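You operate a simulated robot arm through the tools that you are given. There is no shell and no other tool. Be economical: measure what you need, move in short steps, check, and stop when the job is done.

You run a simulated robot arm. Do the job below in one go: nothing can be reset, and whatever is moved stays where it is left.

Task
Take the talc puff block and put it on the smear tile.

Only the result counts: the job must be done as asked and must still hold three seconds after the hand-in. Knocking over, shifting, dropping, spilling or breaking anything else fails it.

Robot
A 6-joint arm with a two-finger parallel gripper, fixed in place. Base frame: the origin is at the foot of the arm, x ahead of it, y to its left, z up; the work surface is at about z = 0.78. Readings come in m, rad, newtons and seconds.
With the tool pointing down near the work surface it reaches from about 0.24 to 0.64 m from the base axis. Its first joint turns from -1.152 to 1.152 rad. Payload 2.7 kg.
The TCP is the grasp point between the finger pads, 0.023 m short of the fingertips. In the tool frame z runs along the fingers and y along their closing line. Largest opening 0.094 m; finger width 0.038, thickness 0.01; the body of the gripper, 0.054 by 0.096 m, starts 0.039 m behind the TCP.
Orientation is that of the tool frame in the base frame, as [roll, pitch, yaw] about the fixed x, y, z axes, in that order (R = Rz(yaw) Ry(pitch) Rx(roll)). With the fingers straight down and closing along the base's y, the tool's x points along the base's -x, its y along +y and its z along -z.

Tools
- The arm moves only by the tool drive_tool. Its argument "deltas" is a list of rows, each an object (a shift or turn left out is 0, a gripper value left out holds the last) with "translation": the shift along the tool's x, y, z in m, a list of three; "turn": the turn, a rotation vector about the tool's x, y, z in rad, a list of three; "grip": the gripper command, from -1 (shut) to 1 (fully open), values between in proportion. In form: [{"translation": [tx, ty, tz], "turn": [wx, wy, wz], "grip": grip}, ...]. A call has 1 to 12 rows; each row is the pose to reach, as a shift and turn from the pose commanded when the call began, along the tool's axes at that moment. Rows are played at 5 a second. More than 0.05 m and 0.15 rad between two rows, or a gripper value outside its range, and nothing of the call is played. Where a pose cannot be reached the arm comes as near as it can. A force on the tool above 40 N (or 10 N above the force at the start of the call, whichever is more), or a blocked arm, ends the call early, and 0.2 s more pass. The fingers move at their own pace (about 0.045 m/s each) and stop on an object; they squeeze with about 35 N. The grip force told is the motor's: it shows also when the fingers shut on nothing. Time passes only in rows, and 0.2 s behind the last, so rows that repeat a pose let the fingers close. The reply holds the time, the measured pose of the TCP, the force on the tool along the base axes, the opening and the grip force, in the units named above and with some noise, and new pictures: "pictures" is both (left out), scene, wrist or none.
- Cameras (640 x 400 px; columns grow to the right, rows downward): "scene" is fixed at [0.0852, -0.4389, 1.4116]; the picture's right is [0.68, -0.74, 0.00], its down [-0.37, -0.34, -0.87] and it looks along [0.64, 0.59, -0.50] (base axes); focal length 372 px, centre (320, 200). "wrist" rides on the gripper at [-0.039, 0, -0.044] in the tool frame; the picture's right is [0.00, -1.00, 0.00], its down [0.97, 0.00, -0.24] and it looks along [0.24, 0.00, 0.97] (tool axes); focal length 218 px, centre (320, 200). There is no depth. A picture from a camera that has moved, and an enlarged one, comes with that camera's place and axes in the base frame and with its lens.
- enlarge(camera, box): a new picture of the part [left, top, right, bottom] of that camera's present view, enlarged. No time passes.
- finish_job(): hands the job in; it is judged then, once.

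Work in short steps. Places have to be worked out from the pictures, the camera data and where the tool is seen: move nearer, look again, correct. Check each grasp and each placing, and mend what went wrong. You have 90 turns and 170 pictures in all, those below and enlarged ones among them. Open the gripper and draw the arm clear of the work before you hand the job in, unless the task says otherwise; then end with one line.

The tools are called after "Request:" as a command line: name --argument value ..., lists and objects as JSON in quotes. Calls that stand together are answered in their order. drive_tool: Moves the arm, as the interface text tells. Its arguments: {"type":"object","properties":{"deltas":{"type":"array","items":{"type":"object","properties":{"translation":{"type":"array","items":{"type":"number"}},"turn":{"type":"array","items":{"type":"number"}},"grip":{"type":"number"}}}},"pictures":{"type":"string","enum":["both","scene","wrist","none"]}},"required":["deltas"]} The other tools are called the same way: enlarge (camera, box) takes an enlarged picture of a part of a camera's view; finish_job () hands the job in.

At the start:

```text
clock: 0.0
position: [0.3969, 0.063, 1.0613]
tcp_rot: [-3.141, 0.002, -3.141]
force: [0.4, 0.1, 0.3]
opening: 0.0941
gripper_force: 0.2
```

scene: 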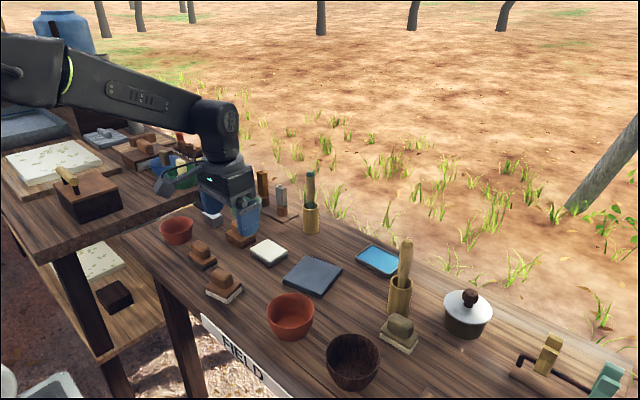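
wrist: 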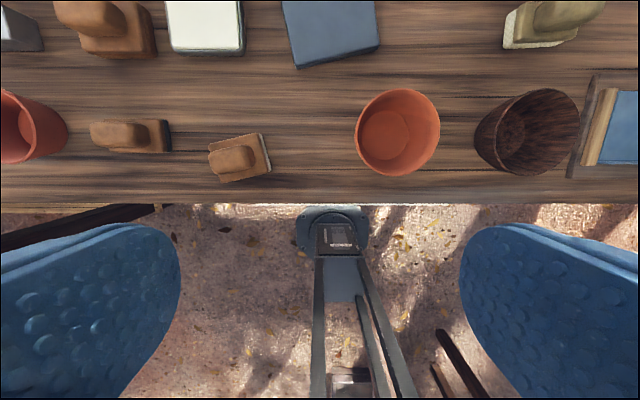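

The objects are small, so I enlarge the scene to identify the talc puff block and the smear tile.

Request:
enlarge --camera "scene" --box '[150, 160, 310, 310]'

Request:
enlarge --camera "scene" --box '[250, 210, 450, 390]'

Request:
enlarge --camera "wrist" --box '[0, 0, 320, 200]'

Request:
enlarge --camera "scene" --box '[0, 100, 200, 320]'

```text
2.67 times, centred on (230, 235) of scene
camera zoom: at [0.0852, -0.4389, 1.4116], right [0.68, -0.74, 0.0], down [-0.37, -0.34, -0.87], along [0.64, 0.59, -0.5], focal length 993 px, centre (560, 107)
```

zoom: 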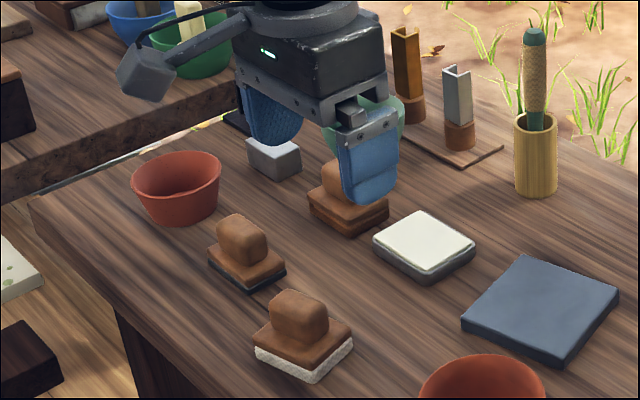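

```text
2.22 times, centred on (350, 300) of scene
camera zoom: at [0.0852, -0.4389, 1.4116], right [0.68, -0.74, 0.0], down [-0.37, -0.34, -0.87], along [0.64, 0.59, -0.5], focal length 827 px, centre (253, -22)
```

zoom: 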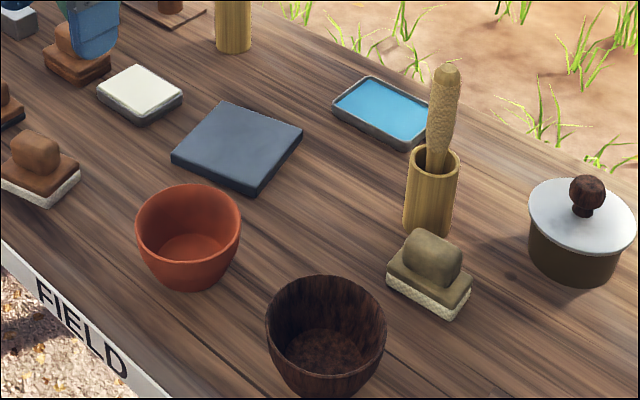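

```text
2.00 times, centred on (160, 100) of wrist
camera zoom: at [0.4368, 0.0647, 1.1053], right [0.0, -1.0, 0.0], down [-0.97, 0.0, 0.24], along [-0.24, 0.0, -0.97], focal length 436 px, centre (640, 400)
```

zoom: 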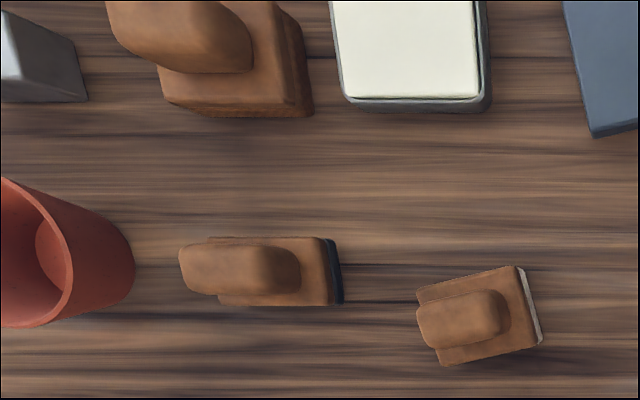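

```text
1.82 times, centred on (100, 210) of scene
camera zoom: at [0.0852, -0.4389, 1.4116], right [0.68, -0.74, 0.0], down [-0.37, -0.34, -0.87], along [0.64, 0.59, -0.5], focal length 677 px, centre (720, 182)
```

zoom: 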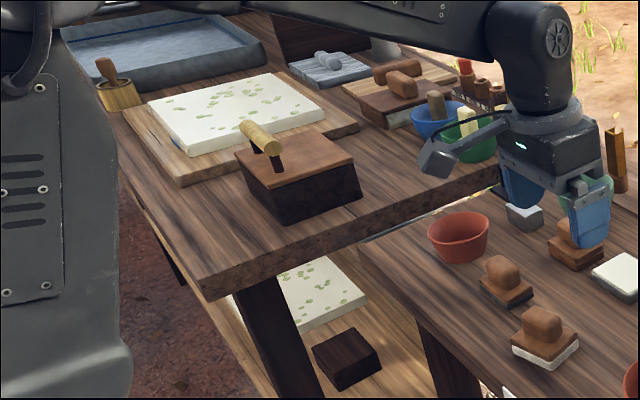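

The white-soled brown block and the olive cream-soled one are the candidates for the puff, and the slate square and the white-topped one for the tile. I move forward at height for a better view of all of them.

Request:
drive_tool --deltas '[{"translation": [-0.04, 0.02, 0]}, {"translation": [-0.08, 0.04, 0]}, {"translation": [-0.1, 0.05, 0]}, {"translation": [-0.1, 0.05, 0]}]' --pictures "both"

```text
clock: 1.0
position: [0.4966, 0.1138, 1.0615]
tcp_rot: [-3.141, 0.001, -3.141]
force: [0.2, -0.2, 0.1]
opening: 0.0943
gripper_force: 0.0
camera wrist: at [0.5367, 0.1147, 1.1057], right [0.0, -1.0, 0.0], down [-0.97, 0.0, 0.24], along [-0.24, 0.0, -0.97], focal length 218 px, centre (320, 200)
```

scene: 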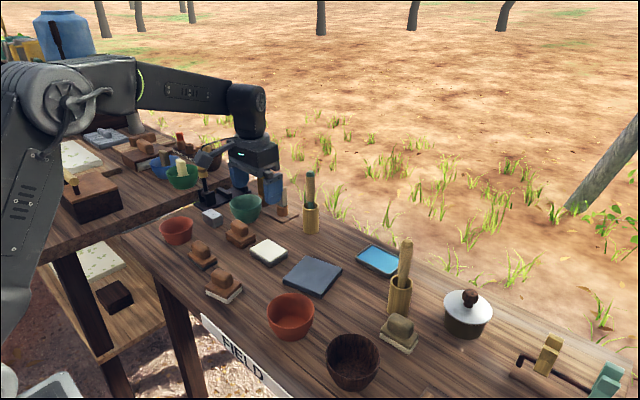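
wrist: 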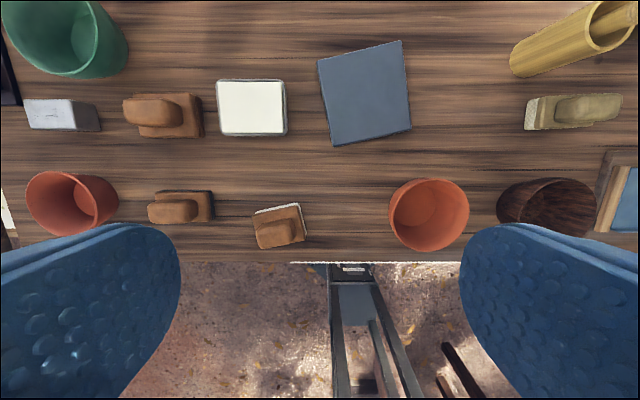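

Request:
enlarge --camera "scene" --box '[180, 205, 300, 310]'

Request:
enlarge --camera "scene" --box '[360, 300, 440, 360]'

Request:
enlarge --camera "wrist" --box '[100, 20, 420, 260]'

Request:
enlarge --camera "scene" --box '[40, 110, 240, 230]'

Request:
enlarge --camera "scene" --box '[440, 270, 640, 400]'

```text
3.81 times, centred on (240, 258) of scene
camera zoom: at [0.0852, -0.4389, 1.4116], right [0.68, -0.74, 0.0], down [-0.37, -0.34, -0.87], along [0.64, 0.59, -0.5], focal length 1418 px, centre (625, -19)
```

zoom: 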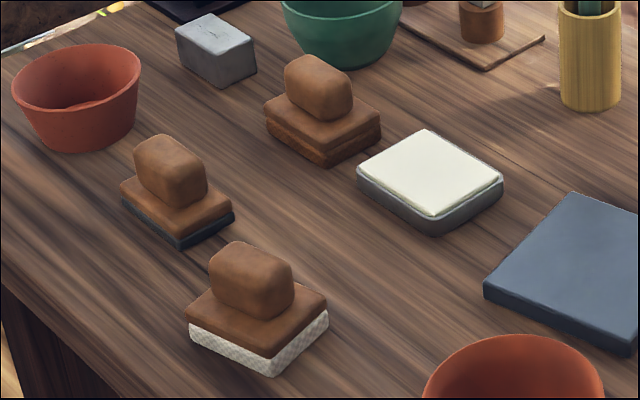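

```text
6.67 times, centred on (400, 330) of scene
camera zoom: at [0.0852, -0.4389, 1.4116], right [0.68, -0.74, 0.0], down [-0.37, -0.34, -0.87], along [0.64, 0.59, -0.5], focal length 2482 px, centre (-213, -667)
```

zoom: 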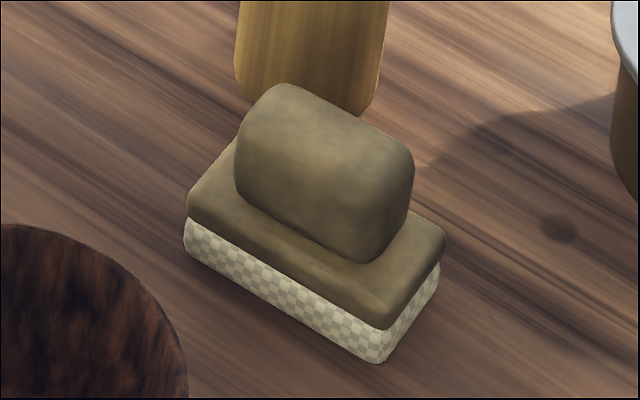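

```text
1.67 times, centred on (260, 140) of wrist
camera zoom: at [0.5367, 0.1147, 1.1057], right [0.0, -1.0, 0.0], down [-0.97, 0.0, 0.24], along [-0.24, 0.0, -0.97], focal length 364 px, centre (420, 300)
```

zoom: 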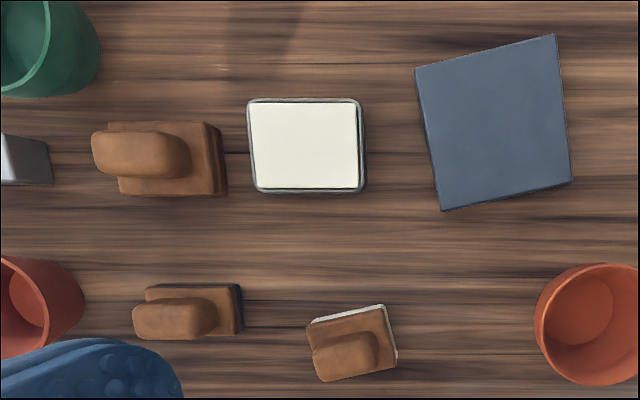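

```text
3.20 times, centred on (140, 170) of scene
camera zoom: at [0.0852, -0.4389, 1.4116], right [0.68, -0.74, 0.0], down [-0.37, -0.34, -0.87], along [0.64, 0.59, -0.5], focal length 1191 px, centre (896, 296)
```

zoom: 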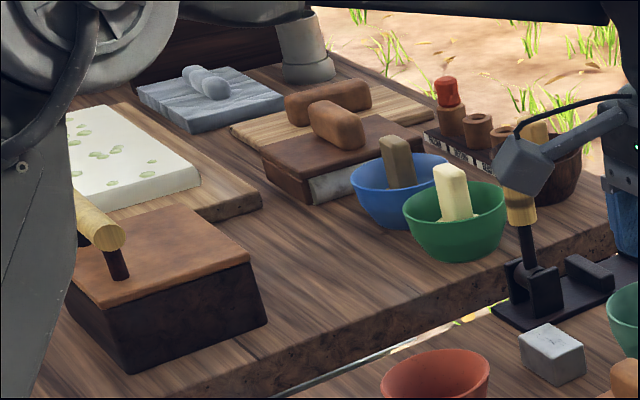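

```text
3.08 times, centred on (540, 335) of scene
camera zoom: at [0.0852, -0.4389, 1.4116], right [0.68, -0.74, 0.0], down [-0.37, -0.34, -0.87], along [0.64, 0.59, -0.5], focal length 1145 px, centre (-357, -215)
```

zoom: 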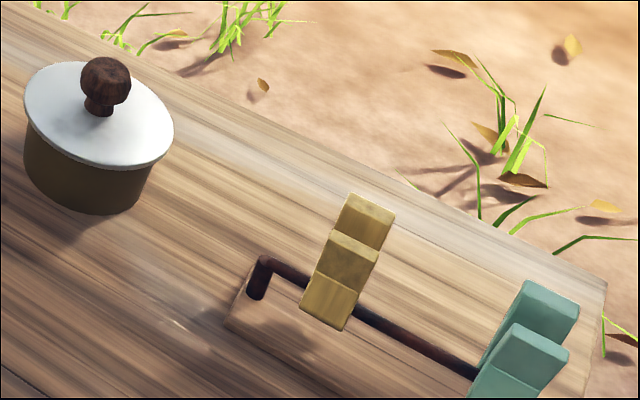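

I lower the wrist camera over the two tile candidates to see their surfaces.

Request:
drive_tool --deltas '[{"translation": [-0.02, 0.01, 0.04]}, {"translation": [-0.04, 0.02, 0.08]}, {"translation": [-0.045, 0.02, 0.1]}, {"translation": [-0.045, 0.02, 0.1]}]' --pictures "wrist"

Request:
enlarge --camera "scene" --box '[240, 225, 350, 305]'

```text
clock: 2.0
position: [0.5431, 0.1353, 0.963]
tcp_rot: [3.141, 0.0, 3.141]
force: [0.2, -0.8, 0.2]
opening: 0.0945
gripper_force: 0.0
camera wrist: at [0.5832, 0.135, 1.0069], right [0.0, -1.0, 0.0], down [-0.97, 0.0, 0.24], along [-0.24, 0.0, -0.97], focal length 218 px, centre (320, 200)
```

wrist: 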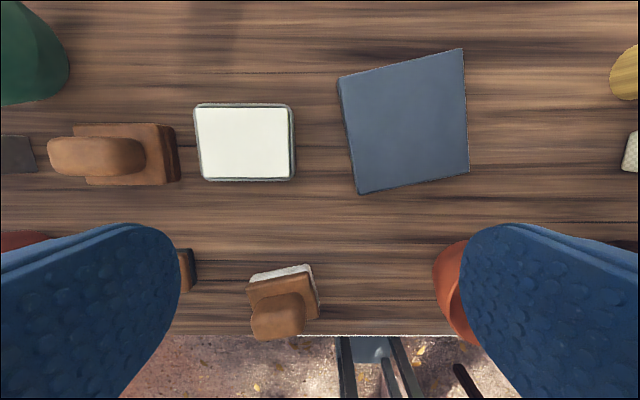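

```text
5.00 times, centred on (295, 265) of scene
camera zoom: at [0.0852, -0.4389, 1.4116], right [0.68, -0.74, 0.0], down [-0.37, -0.34, -0.87], along [0.64, 0.59, -0.5], focal length 1861 px, centre (445, -125)
```

zoom: 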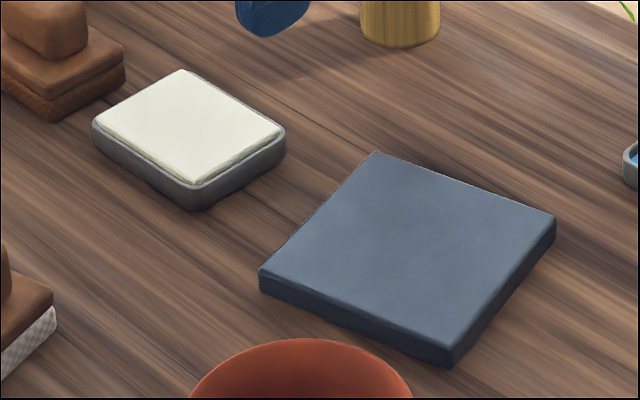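

The white square is a filled powder pan and the blue one a paint tray, so I take the slate square as the smear tile and the white-soled brown block as the talc puff, at about (0.43, 0.175). I move above it.

Request:
drive_tool --deltas '[{"translation": [0.04, 0.015, 0]}, {"translation": [0.08, 0.03, 0]}, {"translation": [0.112, 0.04, 0]}, {"translation": [0.112, 0.04, 0]}]' --pictures "both"

```text
clock: 3.0
position: [0.4328, 0.1787, 0.9604]
tcp_rot: [3.141, 0.001, 3.142]
force: [-0.1, -0.9, -0.7]
opening: 0.094
gripper_force: 0.1
camera wrist: at [0.4719, 0.178, 1.005], right [0.0, -1.0, 0.0], down [-0.97, 0.0, 0.24], along [-0.24, 0.0, -0.97], focal length 218 px, centre (320, 200)
```

scene: 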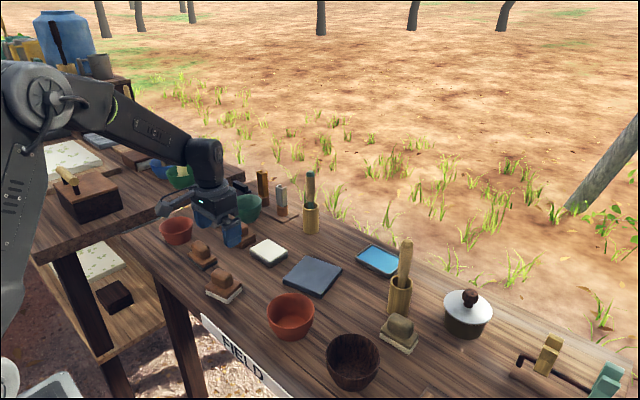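
wrist: 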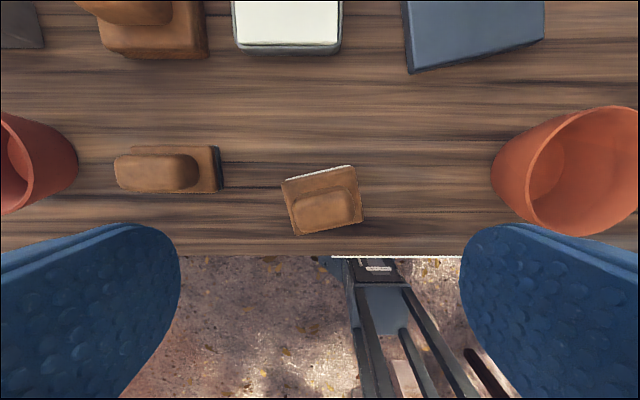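

The block's centre is about 11 mm nearer the base than the TCP and 2 mm to the right, yawed about 13°. I align, turn and descend partway.

Request:
drive_tool --deltas '[{"translation": [0.006, -0.001, 0.02], "turn": [0, 0, -0.11]}, {"translation": [0.011, -0.002, 0.045], "turn": [0, 0, -0.227]}, {"translation": [0.011, -0.002, 0.07], "turn": [0, 0, -0.227]}, {"translation": [0.011, -0.002, 0.07], "turn": [0, 0, -0.227]}]' --pictures "both"

```text
clock: 4.0
position: [0.4214, 0.1727, 0.8926]
tcp_rot: [-3.141, 0.002, -2.912]
force: [-0.3, -0.8, 0.5]
opening: 0.094
gripper_force: 0.1
camera wrist: at [0.46, 0.1811, 0.9366], right [0.23, -0.97, 0.0], down [-0.95, -0.22, 0.24], along [-0.23, -0.05, -0.97], focal length 218 px, centre (320, 200)
```

scene: 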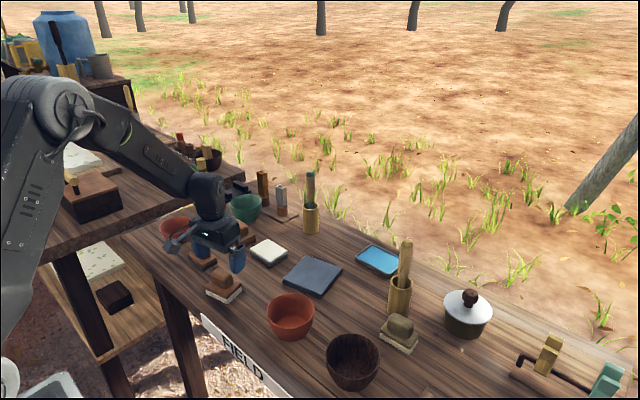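
wrist: 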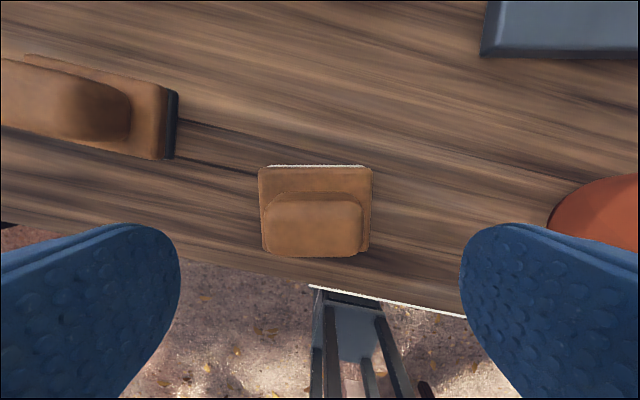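

Yaw is aligned, and the handle is about 3 mm left of centre. I correct that and descend so the tips end just above the block's board, checking before closing.

Request:
drive_tool --deltas '[{"translation": [0, 0.0035, 0.02]}, {"translation": [0, 0.0035, 0.04]}, {"translation": [0, 0.0035, 0.055]}, {"translation": [0, 0.0035, 0.055]}]' --pictures "both"

Request:
enlarge --camera "scene" --box '[170, 220, 290, 310]'

```text
clock: 5.0
position: [0.4199, 0.1773, 0.8371]
tcp_rot: [-3.141, 0.001, -2.915]
force: [0.1, 0.2, 0.5]
opening: 0.0939
gripper_force: 0.0
camera wrist: at [0.458, 0.1866, 0.8815], right [0.23, -0.97, 0.0], down [-0.95, -0.22, 0.24], along [-0.23, -0.05, -0.97], focal length 218 px, centre (320, 200)
```

scene: 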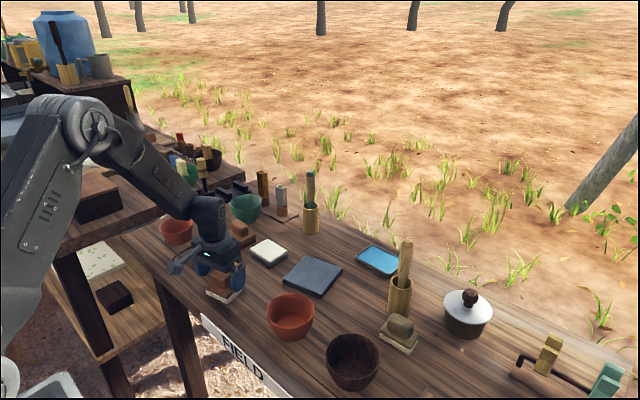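
wrist: 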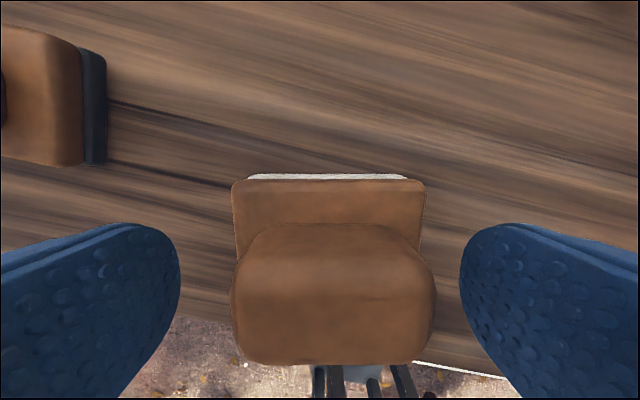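

```text
4.44 times, centred on (230, 265) of scene
camera zoom: at [0.0852, -0.4389, 1.4116], right [0.68, -0.74, 0.0], down [-0.37, -0.34, -0.87], along [0.64, 0.59, -0.5], focal length 1654 px, centre (720, -89)
```

zoom: 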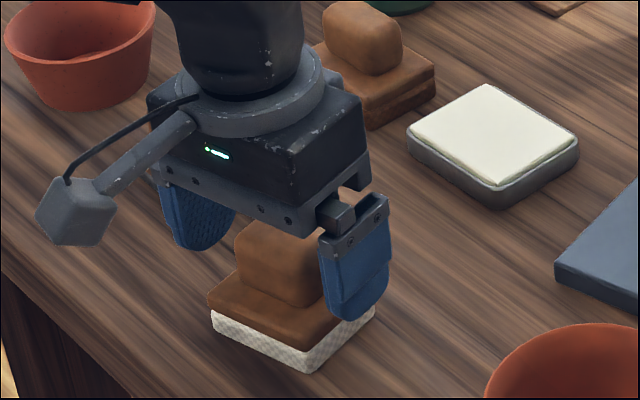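

The handle is centred fore-aft and sits about 2.5 mm right. I nudge over, drop 5 mm and close on the handle.

Request:
drive_tool --deltas '[{"translation": [0, -0.0025, 0.005], "grip": 1}, {"translation": [0, -0.0025, 0.005], "grip": -1}, {"translation": [0, -0.0025, 0.005], "grip": -1}, {"translation": [0, -0.0025, 0.005], "grip": -1}, {"translation": [0, -0.0025, 0.005], "grip": -1}, {"translation": [0, -0.0025, 0.005], "grip": -1}, {"translation": [0, -0.0025, 0.005], "grip": -1}]' --pictures "both"

```text
clock: 6.6
position: [0.4181, 0.176, 0.8309]
tcp_rot: [-3.141, 0.002, -2.914]
force: [0.4, 1.1, -0.5]
opening: 0.0496
gripper_force: 34.6
camera wrist: at [0.4578, 0.1836, 0.8754], right [0.23, -0.97, 0.0], down [-0.95, -0.22, 0.24], along [-0.23, -0.05, -0.97], focal length 218 px, centre (320, 200)
```

scene: 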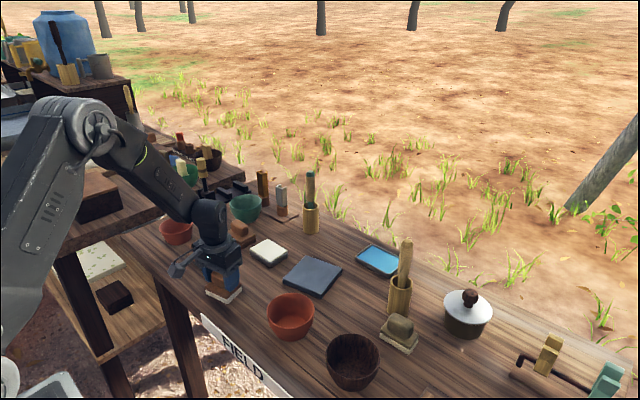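
wrist: 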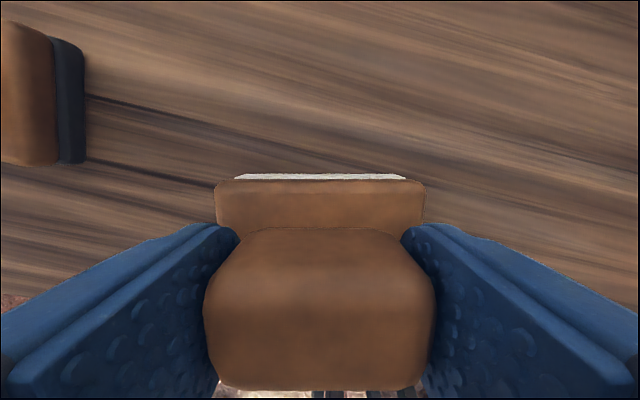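

The fingers stopped at 0.05 m with full force, so the handle is gripped. I lift straight up.

Request:
drive_tool --deltas '[{"translation": [0, 0, -0.015]}, {"translation": [0, 0, -0.05]}, {"translation": [0, 0, -0.09]}, {"translation": [0, 0, -0.11]}, {"translation": [0, 0, -0.11]}]' --pictures "both"

```text
clock: 7.8
position: [0.4187, 0.1742, 0.9412]
tcp_rot: [3.141, 0.001, -2.916]
force: [-0.6, 0.0, -0.6]
opening: 0.0498
gripper_force: 34.5
camera wrist: at [0.4576, 0.182, 0.9862], right [0.23, -0.97, 0.0], down [-0.95, -0.22, 0.24], along [-0.23, -0.05, -0.97], focal length 218 px, centre (320, 200)
```

scene: 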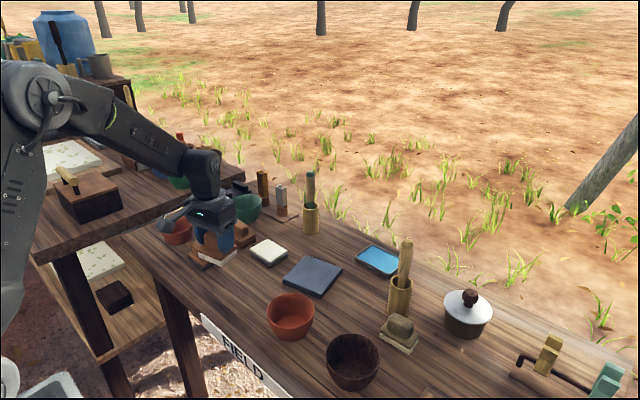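
wrist: 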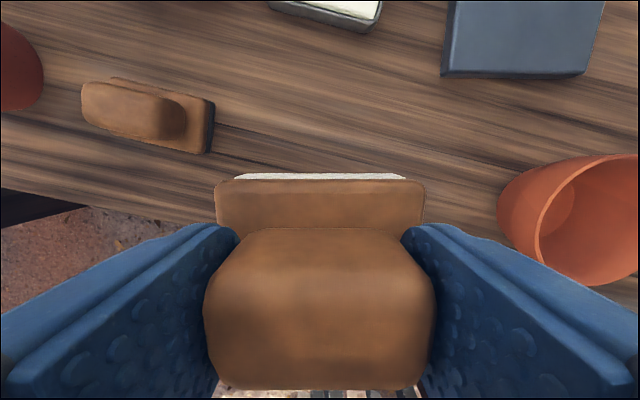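

The block is held level. I carry it at height toward the slate tile's centre at about (0.604, 0.055).

Request:
drive_tool --deltas '[{"translation": [-0.03, -0.03, 0]}, {"translation": [-0.06, -0.063, 0]}, {"translation": [-0.09, -0.095, 0]}, {"translation": [-0.12, -0.126, 0]}, {"translation": [-0.145, -0.152, 0]}, {"translation": [-0.153, -0.159, 0]}, {"translation": [-0.153, -0.159, 0]}]' --pictures "both"

Request:
enlarge --camera "scene" --box '[240, 180, 400, 310]'

```text
clock: 9.4
position: [0.6049, 0.0544, 0.9411]
tcp_rot: [-3.14, 0.002, -2.915]
force: [-0.8, -0.4, -0.3]
opening: 0.0498
gripper_force: 35.1
camera wrist: at [0.6435, 0.0619, 0.9856], right [0.23, -0.97, 0.0], down [-0.95, -0.22, 0.24], along [-0.23, -0.05, -0.97], focal length 218 px, centre (320, 200)
```

scene: 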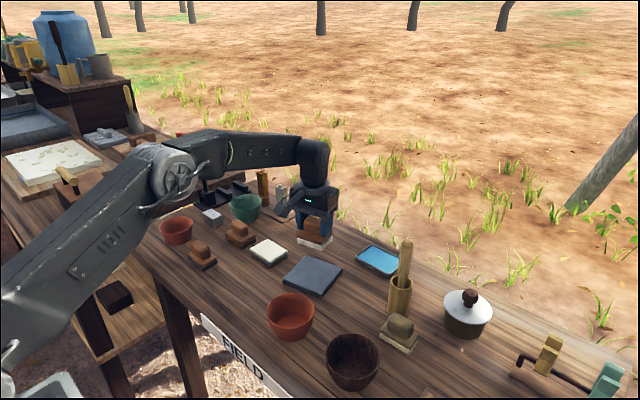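
wrist: 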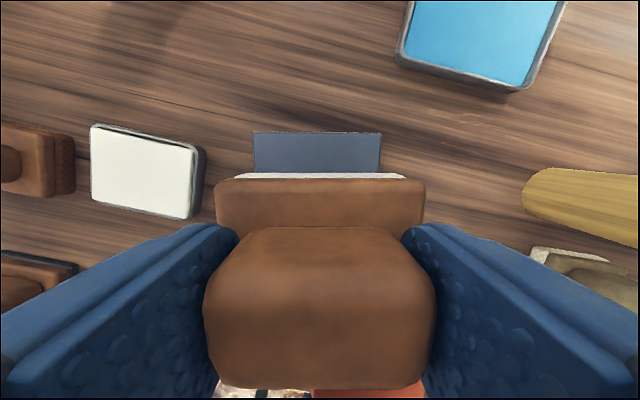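

```text
3.08 times, centred on (320, 245) of scene
camera zoom: at [0.0852, -0.4389, 1.4116], right [0.68, -0.74, 0.0], down [-0.37, -0.34, -0.87], along [0.64, 0.59, -0.5], focal length 1145 px, centre (320, 62)
```

zoom: 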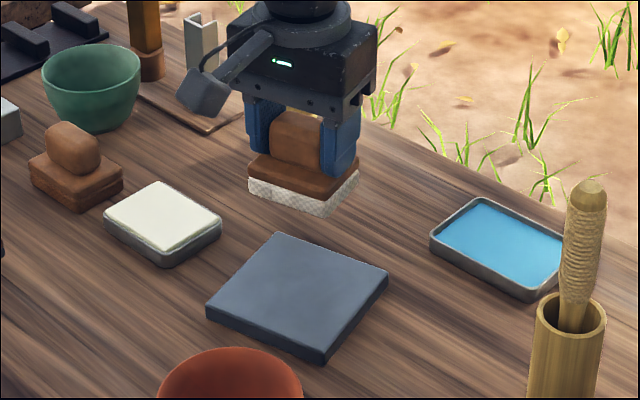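

The block is centred over the tile within about 2 mm and aligned in yaw. I lower it to just above the tile.

Request:
drive_tool --deltas '[{"translation": [0.002, 0.002, 0.03]}, {"translation": [0.002, 0.002, 0.06]}, {"translation": [0.002, 0.002, 0.08]}, {"translation": [0.002, 0.002, 0.087]}, {"translation": [0.002, 0.002, 0.087]}]' --pictures "none"

Request:
enlarge --camera "scene" --box '[260, 215, 360, 305]'

```text
clock: 10.6
position: [0.6023, 0.0549, 0.8548]
tcp_rot: [-3.141, 0.0, -2.913]
force: [0.1, 0.4, 0.0]
opening: 0.0497
gripper_force: 34.6
```

```text
4.44 times, centred on (310, 260) of scene
camera zoom: at [0.0852, -0.4389, 1.4116], right [0.68, -0.74, 0.0], down [-0.37, -0.34, -0.87], along [0.64, 0.59, -0.5], focal length 1654 px, centre (364, -67)
```

zoom: 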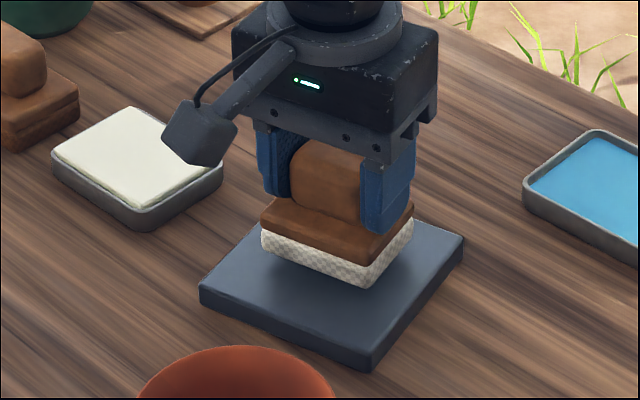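

The block hovers roughly 8 mm over the tile. I lower in 2 mm steps, watching force.

Request:
drive_tool --deltas '[{"translation": [0, 0, 0.002]}, {"translation": [0, 0, 0.004]}, {"translation": [0, 0, 0.006]}, {"translation": [0, 0, 0.007]}]' --pictures "none"

Request:
enlarge --camera "scene" --box '[260, 215, 360, 305]'

```text
clock: 11.6
position: [0.6036, 0.0562, 0.8479]
tcp_rot: [-3.141, 0.002, -2.914]
force: [-0.1, 0.0, -0.6]
opening: 0.0497
gripper_force: 35.2
```

```text
4.44 times, centred on (310, 260) of scene
camera zoom: at [0.0852, -0.4389, 1.4116], right [0.68, -0.74, 0.0], down [-0.37, -0.34, -0.87], along [0.64, 0.59, -0.5], focal length 1654 px, centre (364, -67)
```

zoom: 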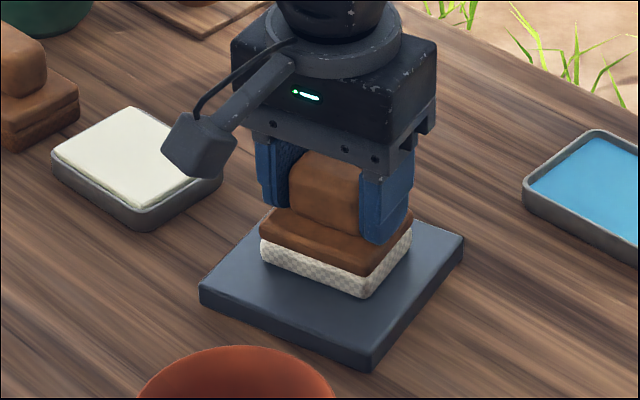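

No contact force yet, but the gap is nearly closed. I continue with finer steps.

Request:
drive_tool --deltas '[{"translation": [0, 0, 0.001]}, {"translation": [0, 0, 0.002]}, {"translation": [0, 0, 0.002]}]' --pictures "none"

```text
clock: 12.4
position: [0.6025, 0.0554, 0.8468]
tcp_rot: [-3.141, 0.004, -2.915]
force: [-7.4, -4.1, 18.3]
opening: 0.0498
gripper_force: 34.9
```

Contact: 18 N upward. I ease off 1 mm and open the fingers in place.

Request:
drive_tool --deltas '[{"translation": [0, 0, -0.001], "grip": -1}, {"translation": [0, 0, -0.001], "grip": 0.4}, {"translation": [0, 0, -0.001], "grip": 1}, {"translation": [0, 0, -0.001], "grip": 1}, {"translation": [0, 0, -0.001], "grip": 1}]' --pictures "both"

```text
clock: 13.6
position: [0.6016, 0.0555, 0.8449]
tcp_rot: [-3.14, -0.001, -2.913]
force: [0.8, -0.4, -1.0]
opening: 0.0943
gripper_force: 0.0
camera wrist: at [0.6405, 0.0645, 0.8898], right [0.23, -0.97, 0.0], down [-0.95, -0.22, 0.24], along [-0.23, -0.05, -0.97], focal length 218 px, centre (320, 200)
```

scene: 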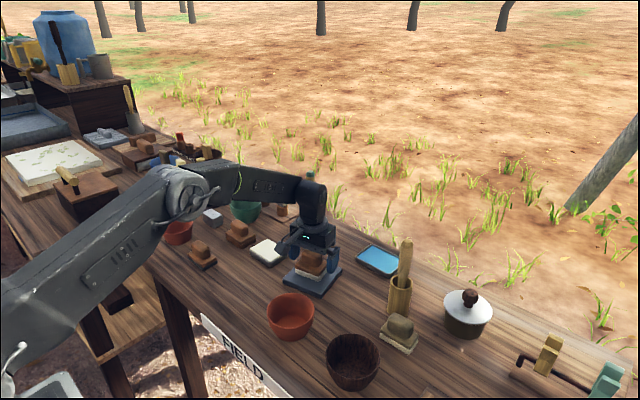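
wrist: 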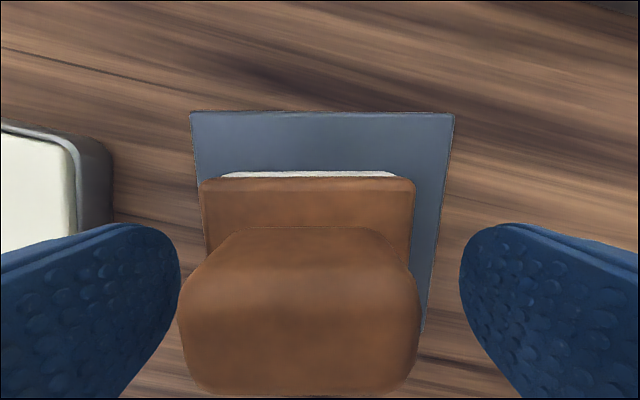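

The block is released on the tile, and the fingers are clear of it. I go straight up and then check.

Request:
drive_tool --deltas '[{"translation": [0, 0, -0.03]}, {"translation": [0, 0, -0.07]}, {"translation": [0, 0, -0.11]}, {"translation": [0, 0, -0.15]}, {"translation": [0.04, 0, -0.18]}, {"translation": [0.08, 0, -0.18]}, {"translation": [0.08, 0, -0.18]}]' --pictures "both"

Request:
enlarge --camera "scene" --box '[180, 190, 360, 310]'

```text
clock: 15.2
position: [0.5243, 0.0346, 1.0251]
tcp_rot: [3.141, 0.002, -2.915]
force: [-0.5, -0.1, 0.7]
opening: 0.094
gripper_force: 0.1
camera wrist: at [0.5633, 0.0437, 1.0699], right [0.23, -0.97, 0.0], down [-0.95, -0.22, 0.24], along [-0.23, -0.05, -0.97], focal length 218 px, centre (320, 200)
```

scene: 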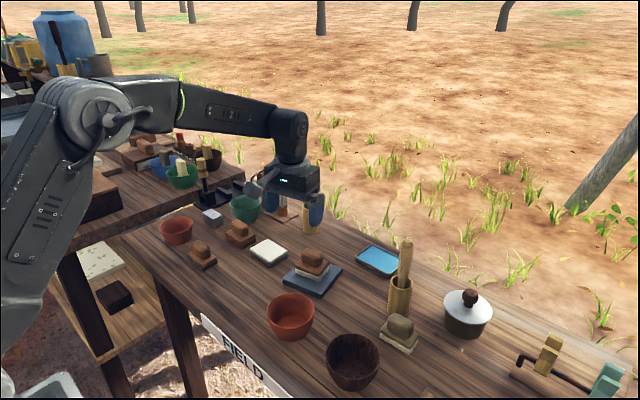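
wrist: 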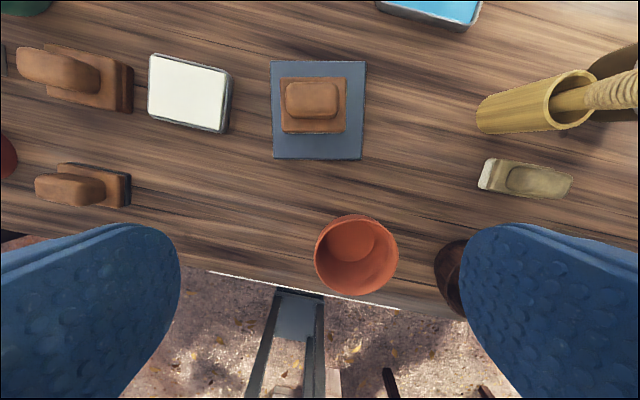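

```text
3.33 times, centred on (270, 250) of scene
camera zoom: at [0.0851, -0.4389, 1.4116], right [0.68, -0.74, 0.0], down [-0.37, -0.34, -0.87], along [0.64, 0.59, -0.5], focal length 1241 px, centre (487, 33)
```

zoom: 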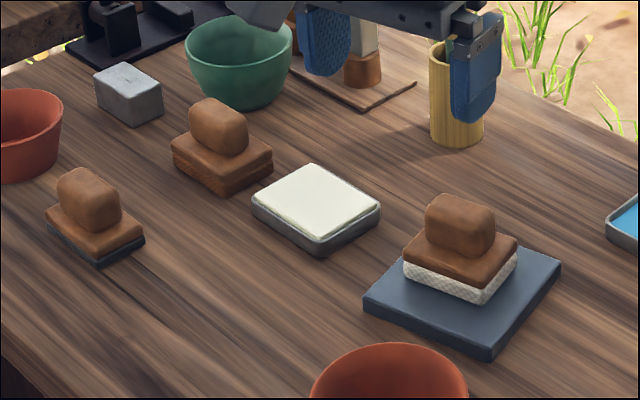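

The block sits flat and central on the slate tile, nothing else has moved, and the arm is clear with the gripper open. I hand in.

Request:
finish_job

```text
The job is handed in.
```

I put the white-soled brown block, which I took to be the talc puff block, flat and centred on the slate square, which I took to be the smear tile. Nothing was labelled, so both identifications are my judgement from the pictures.
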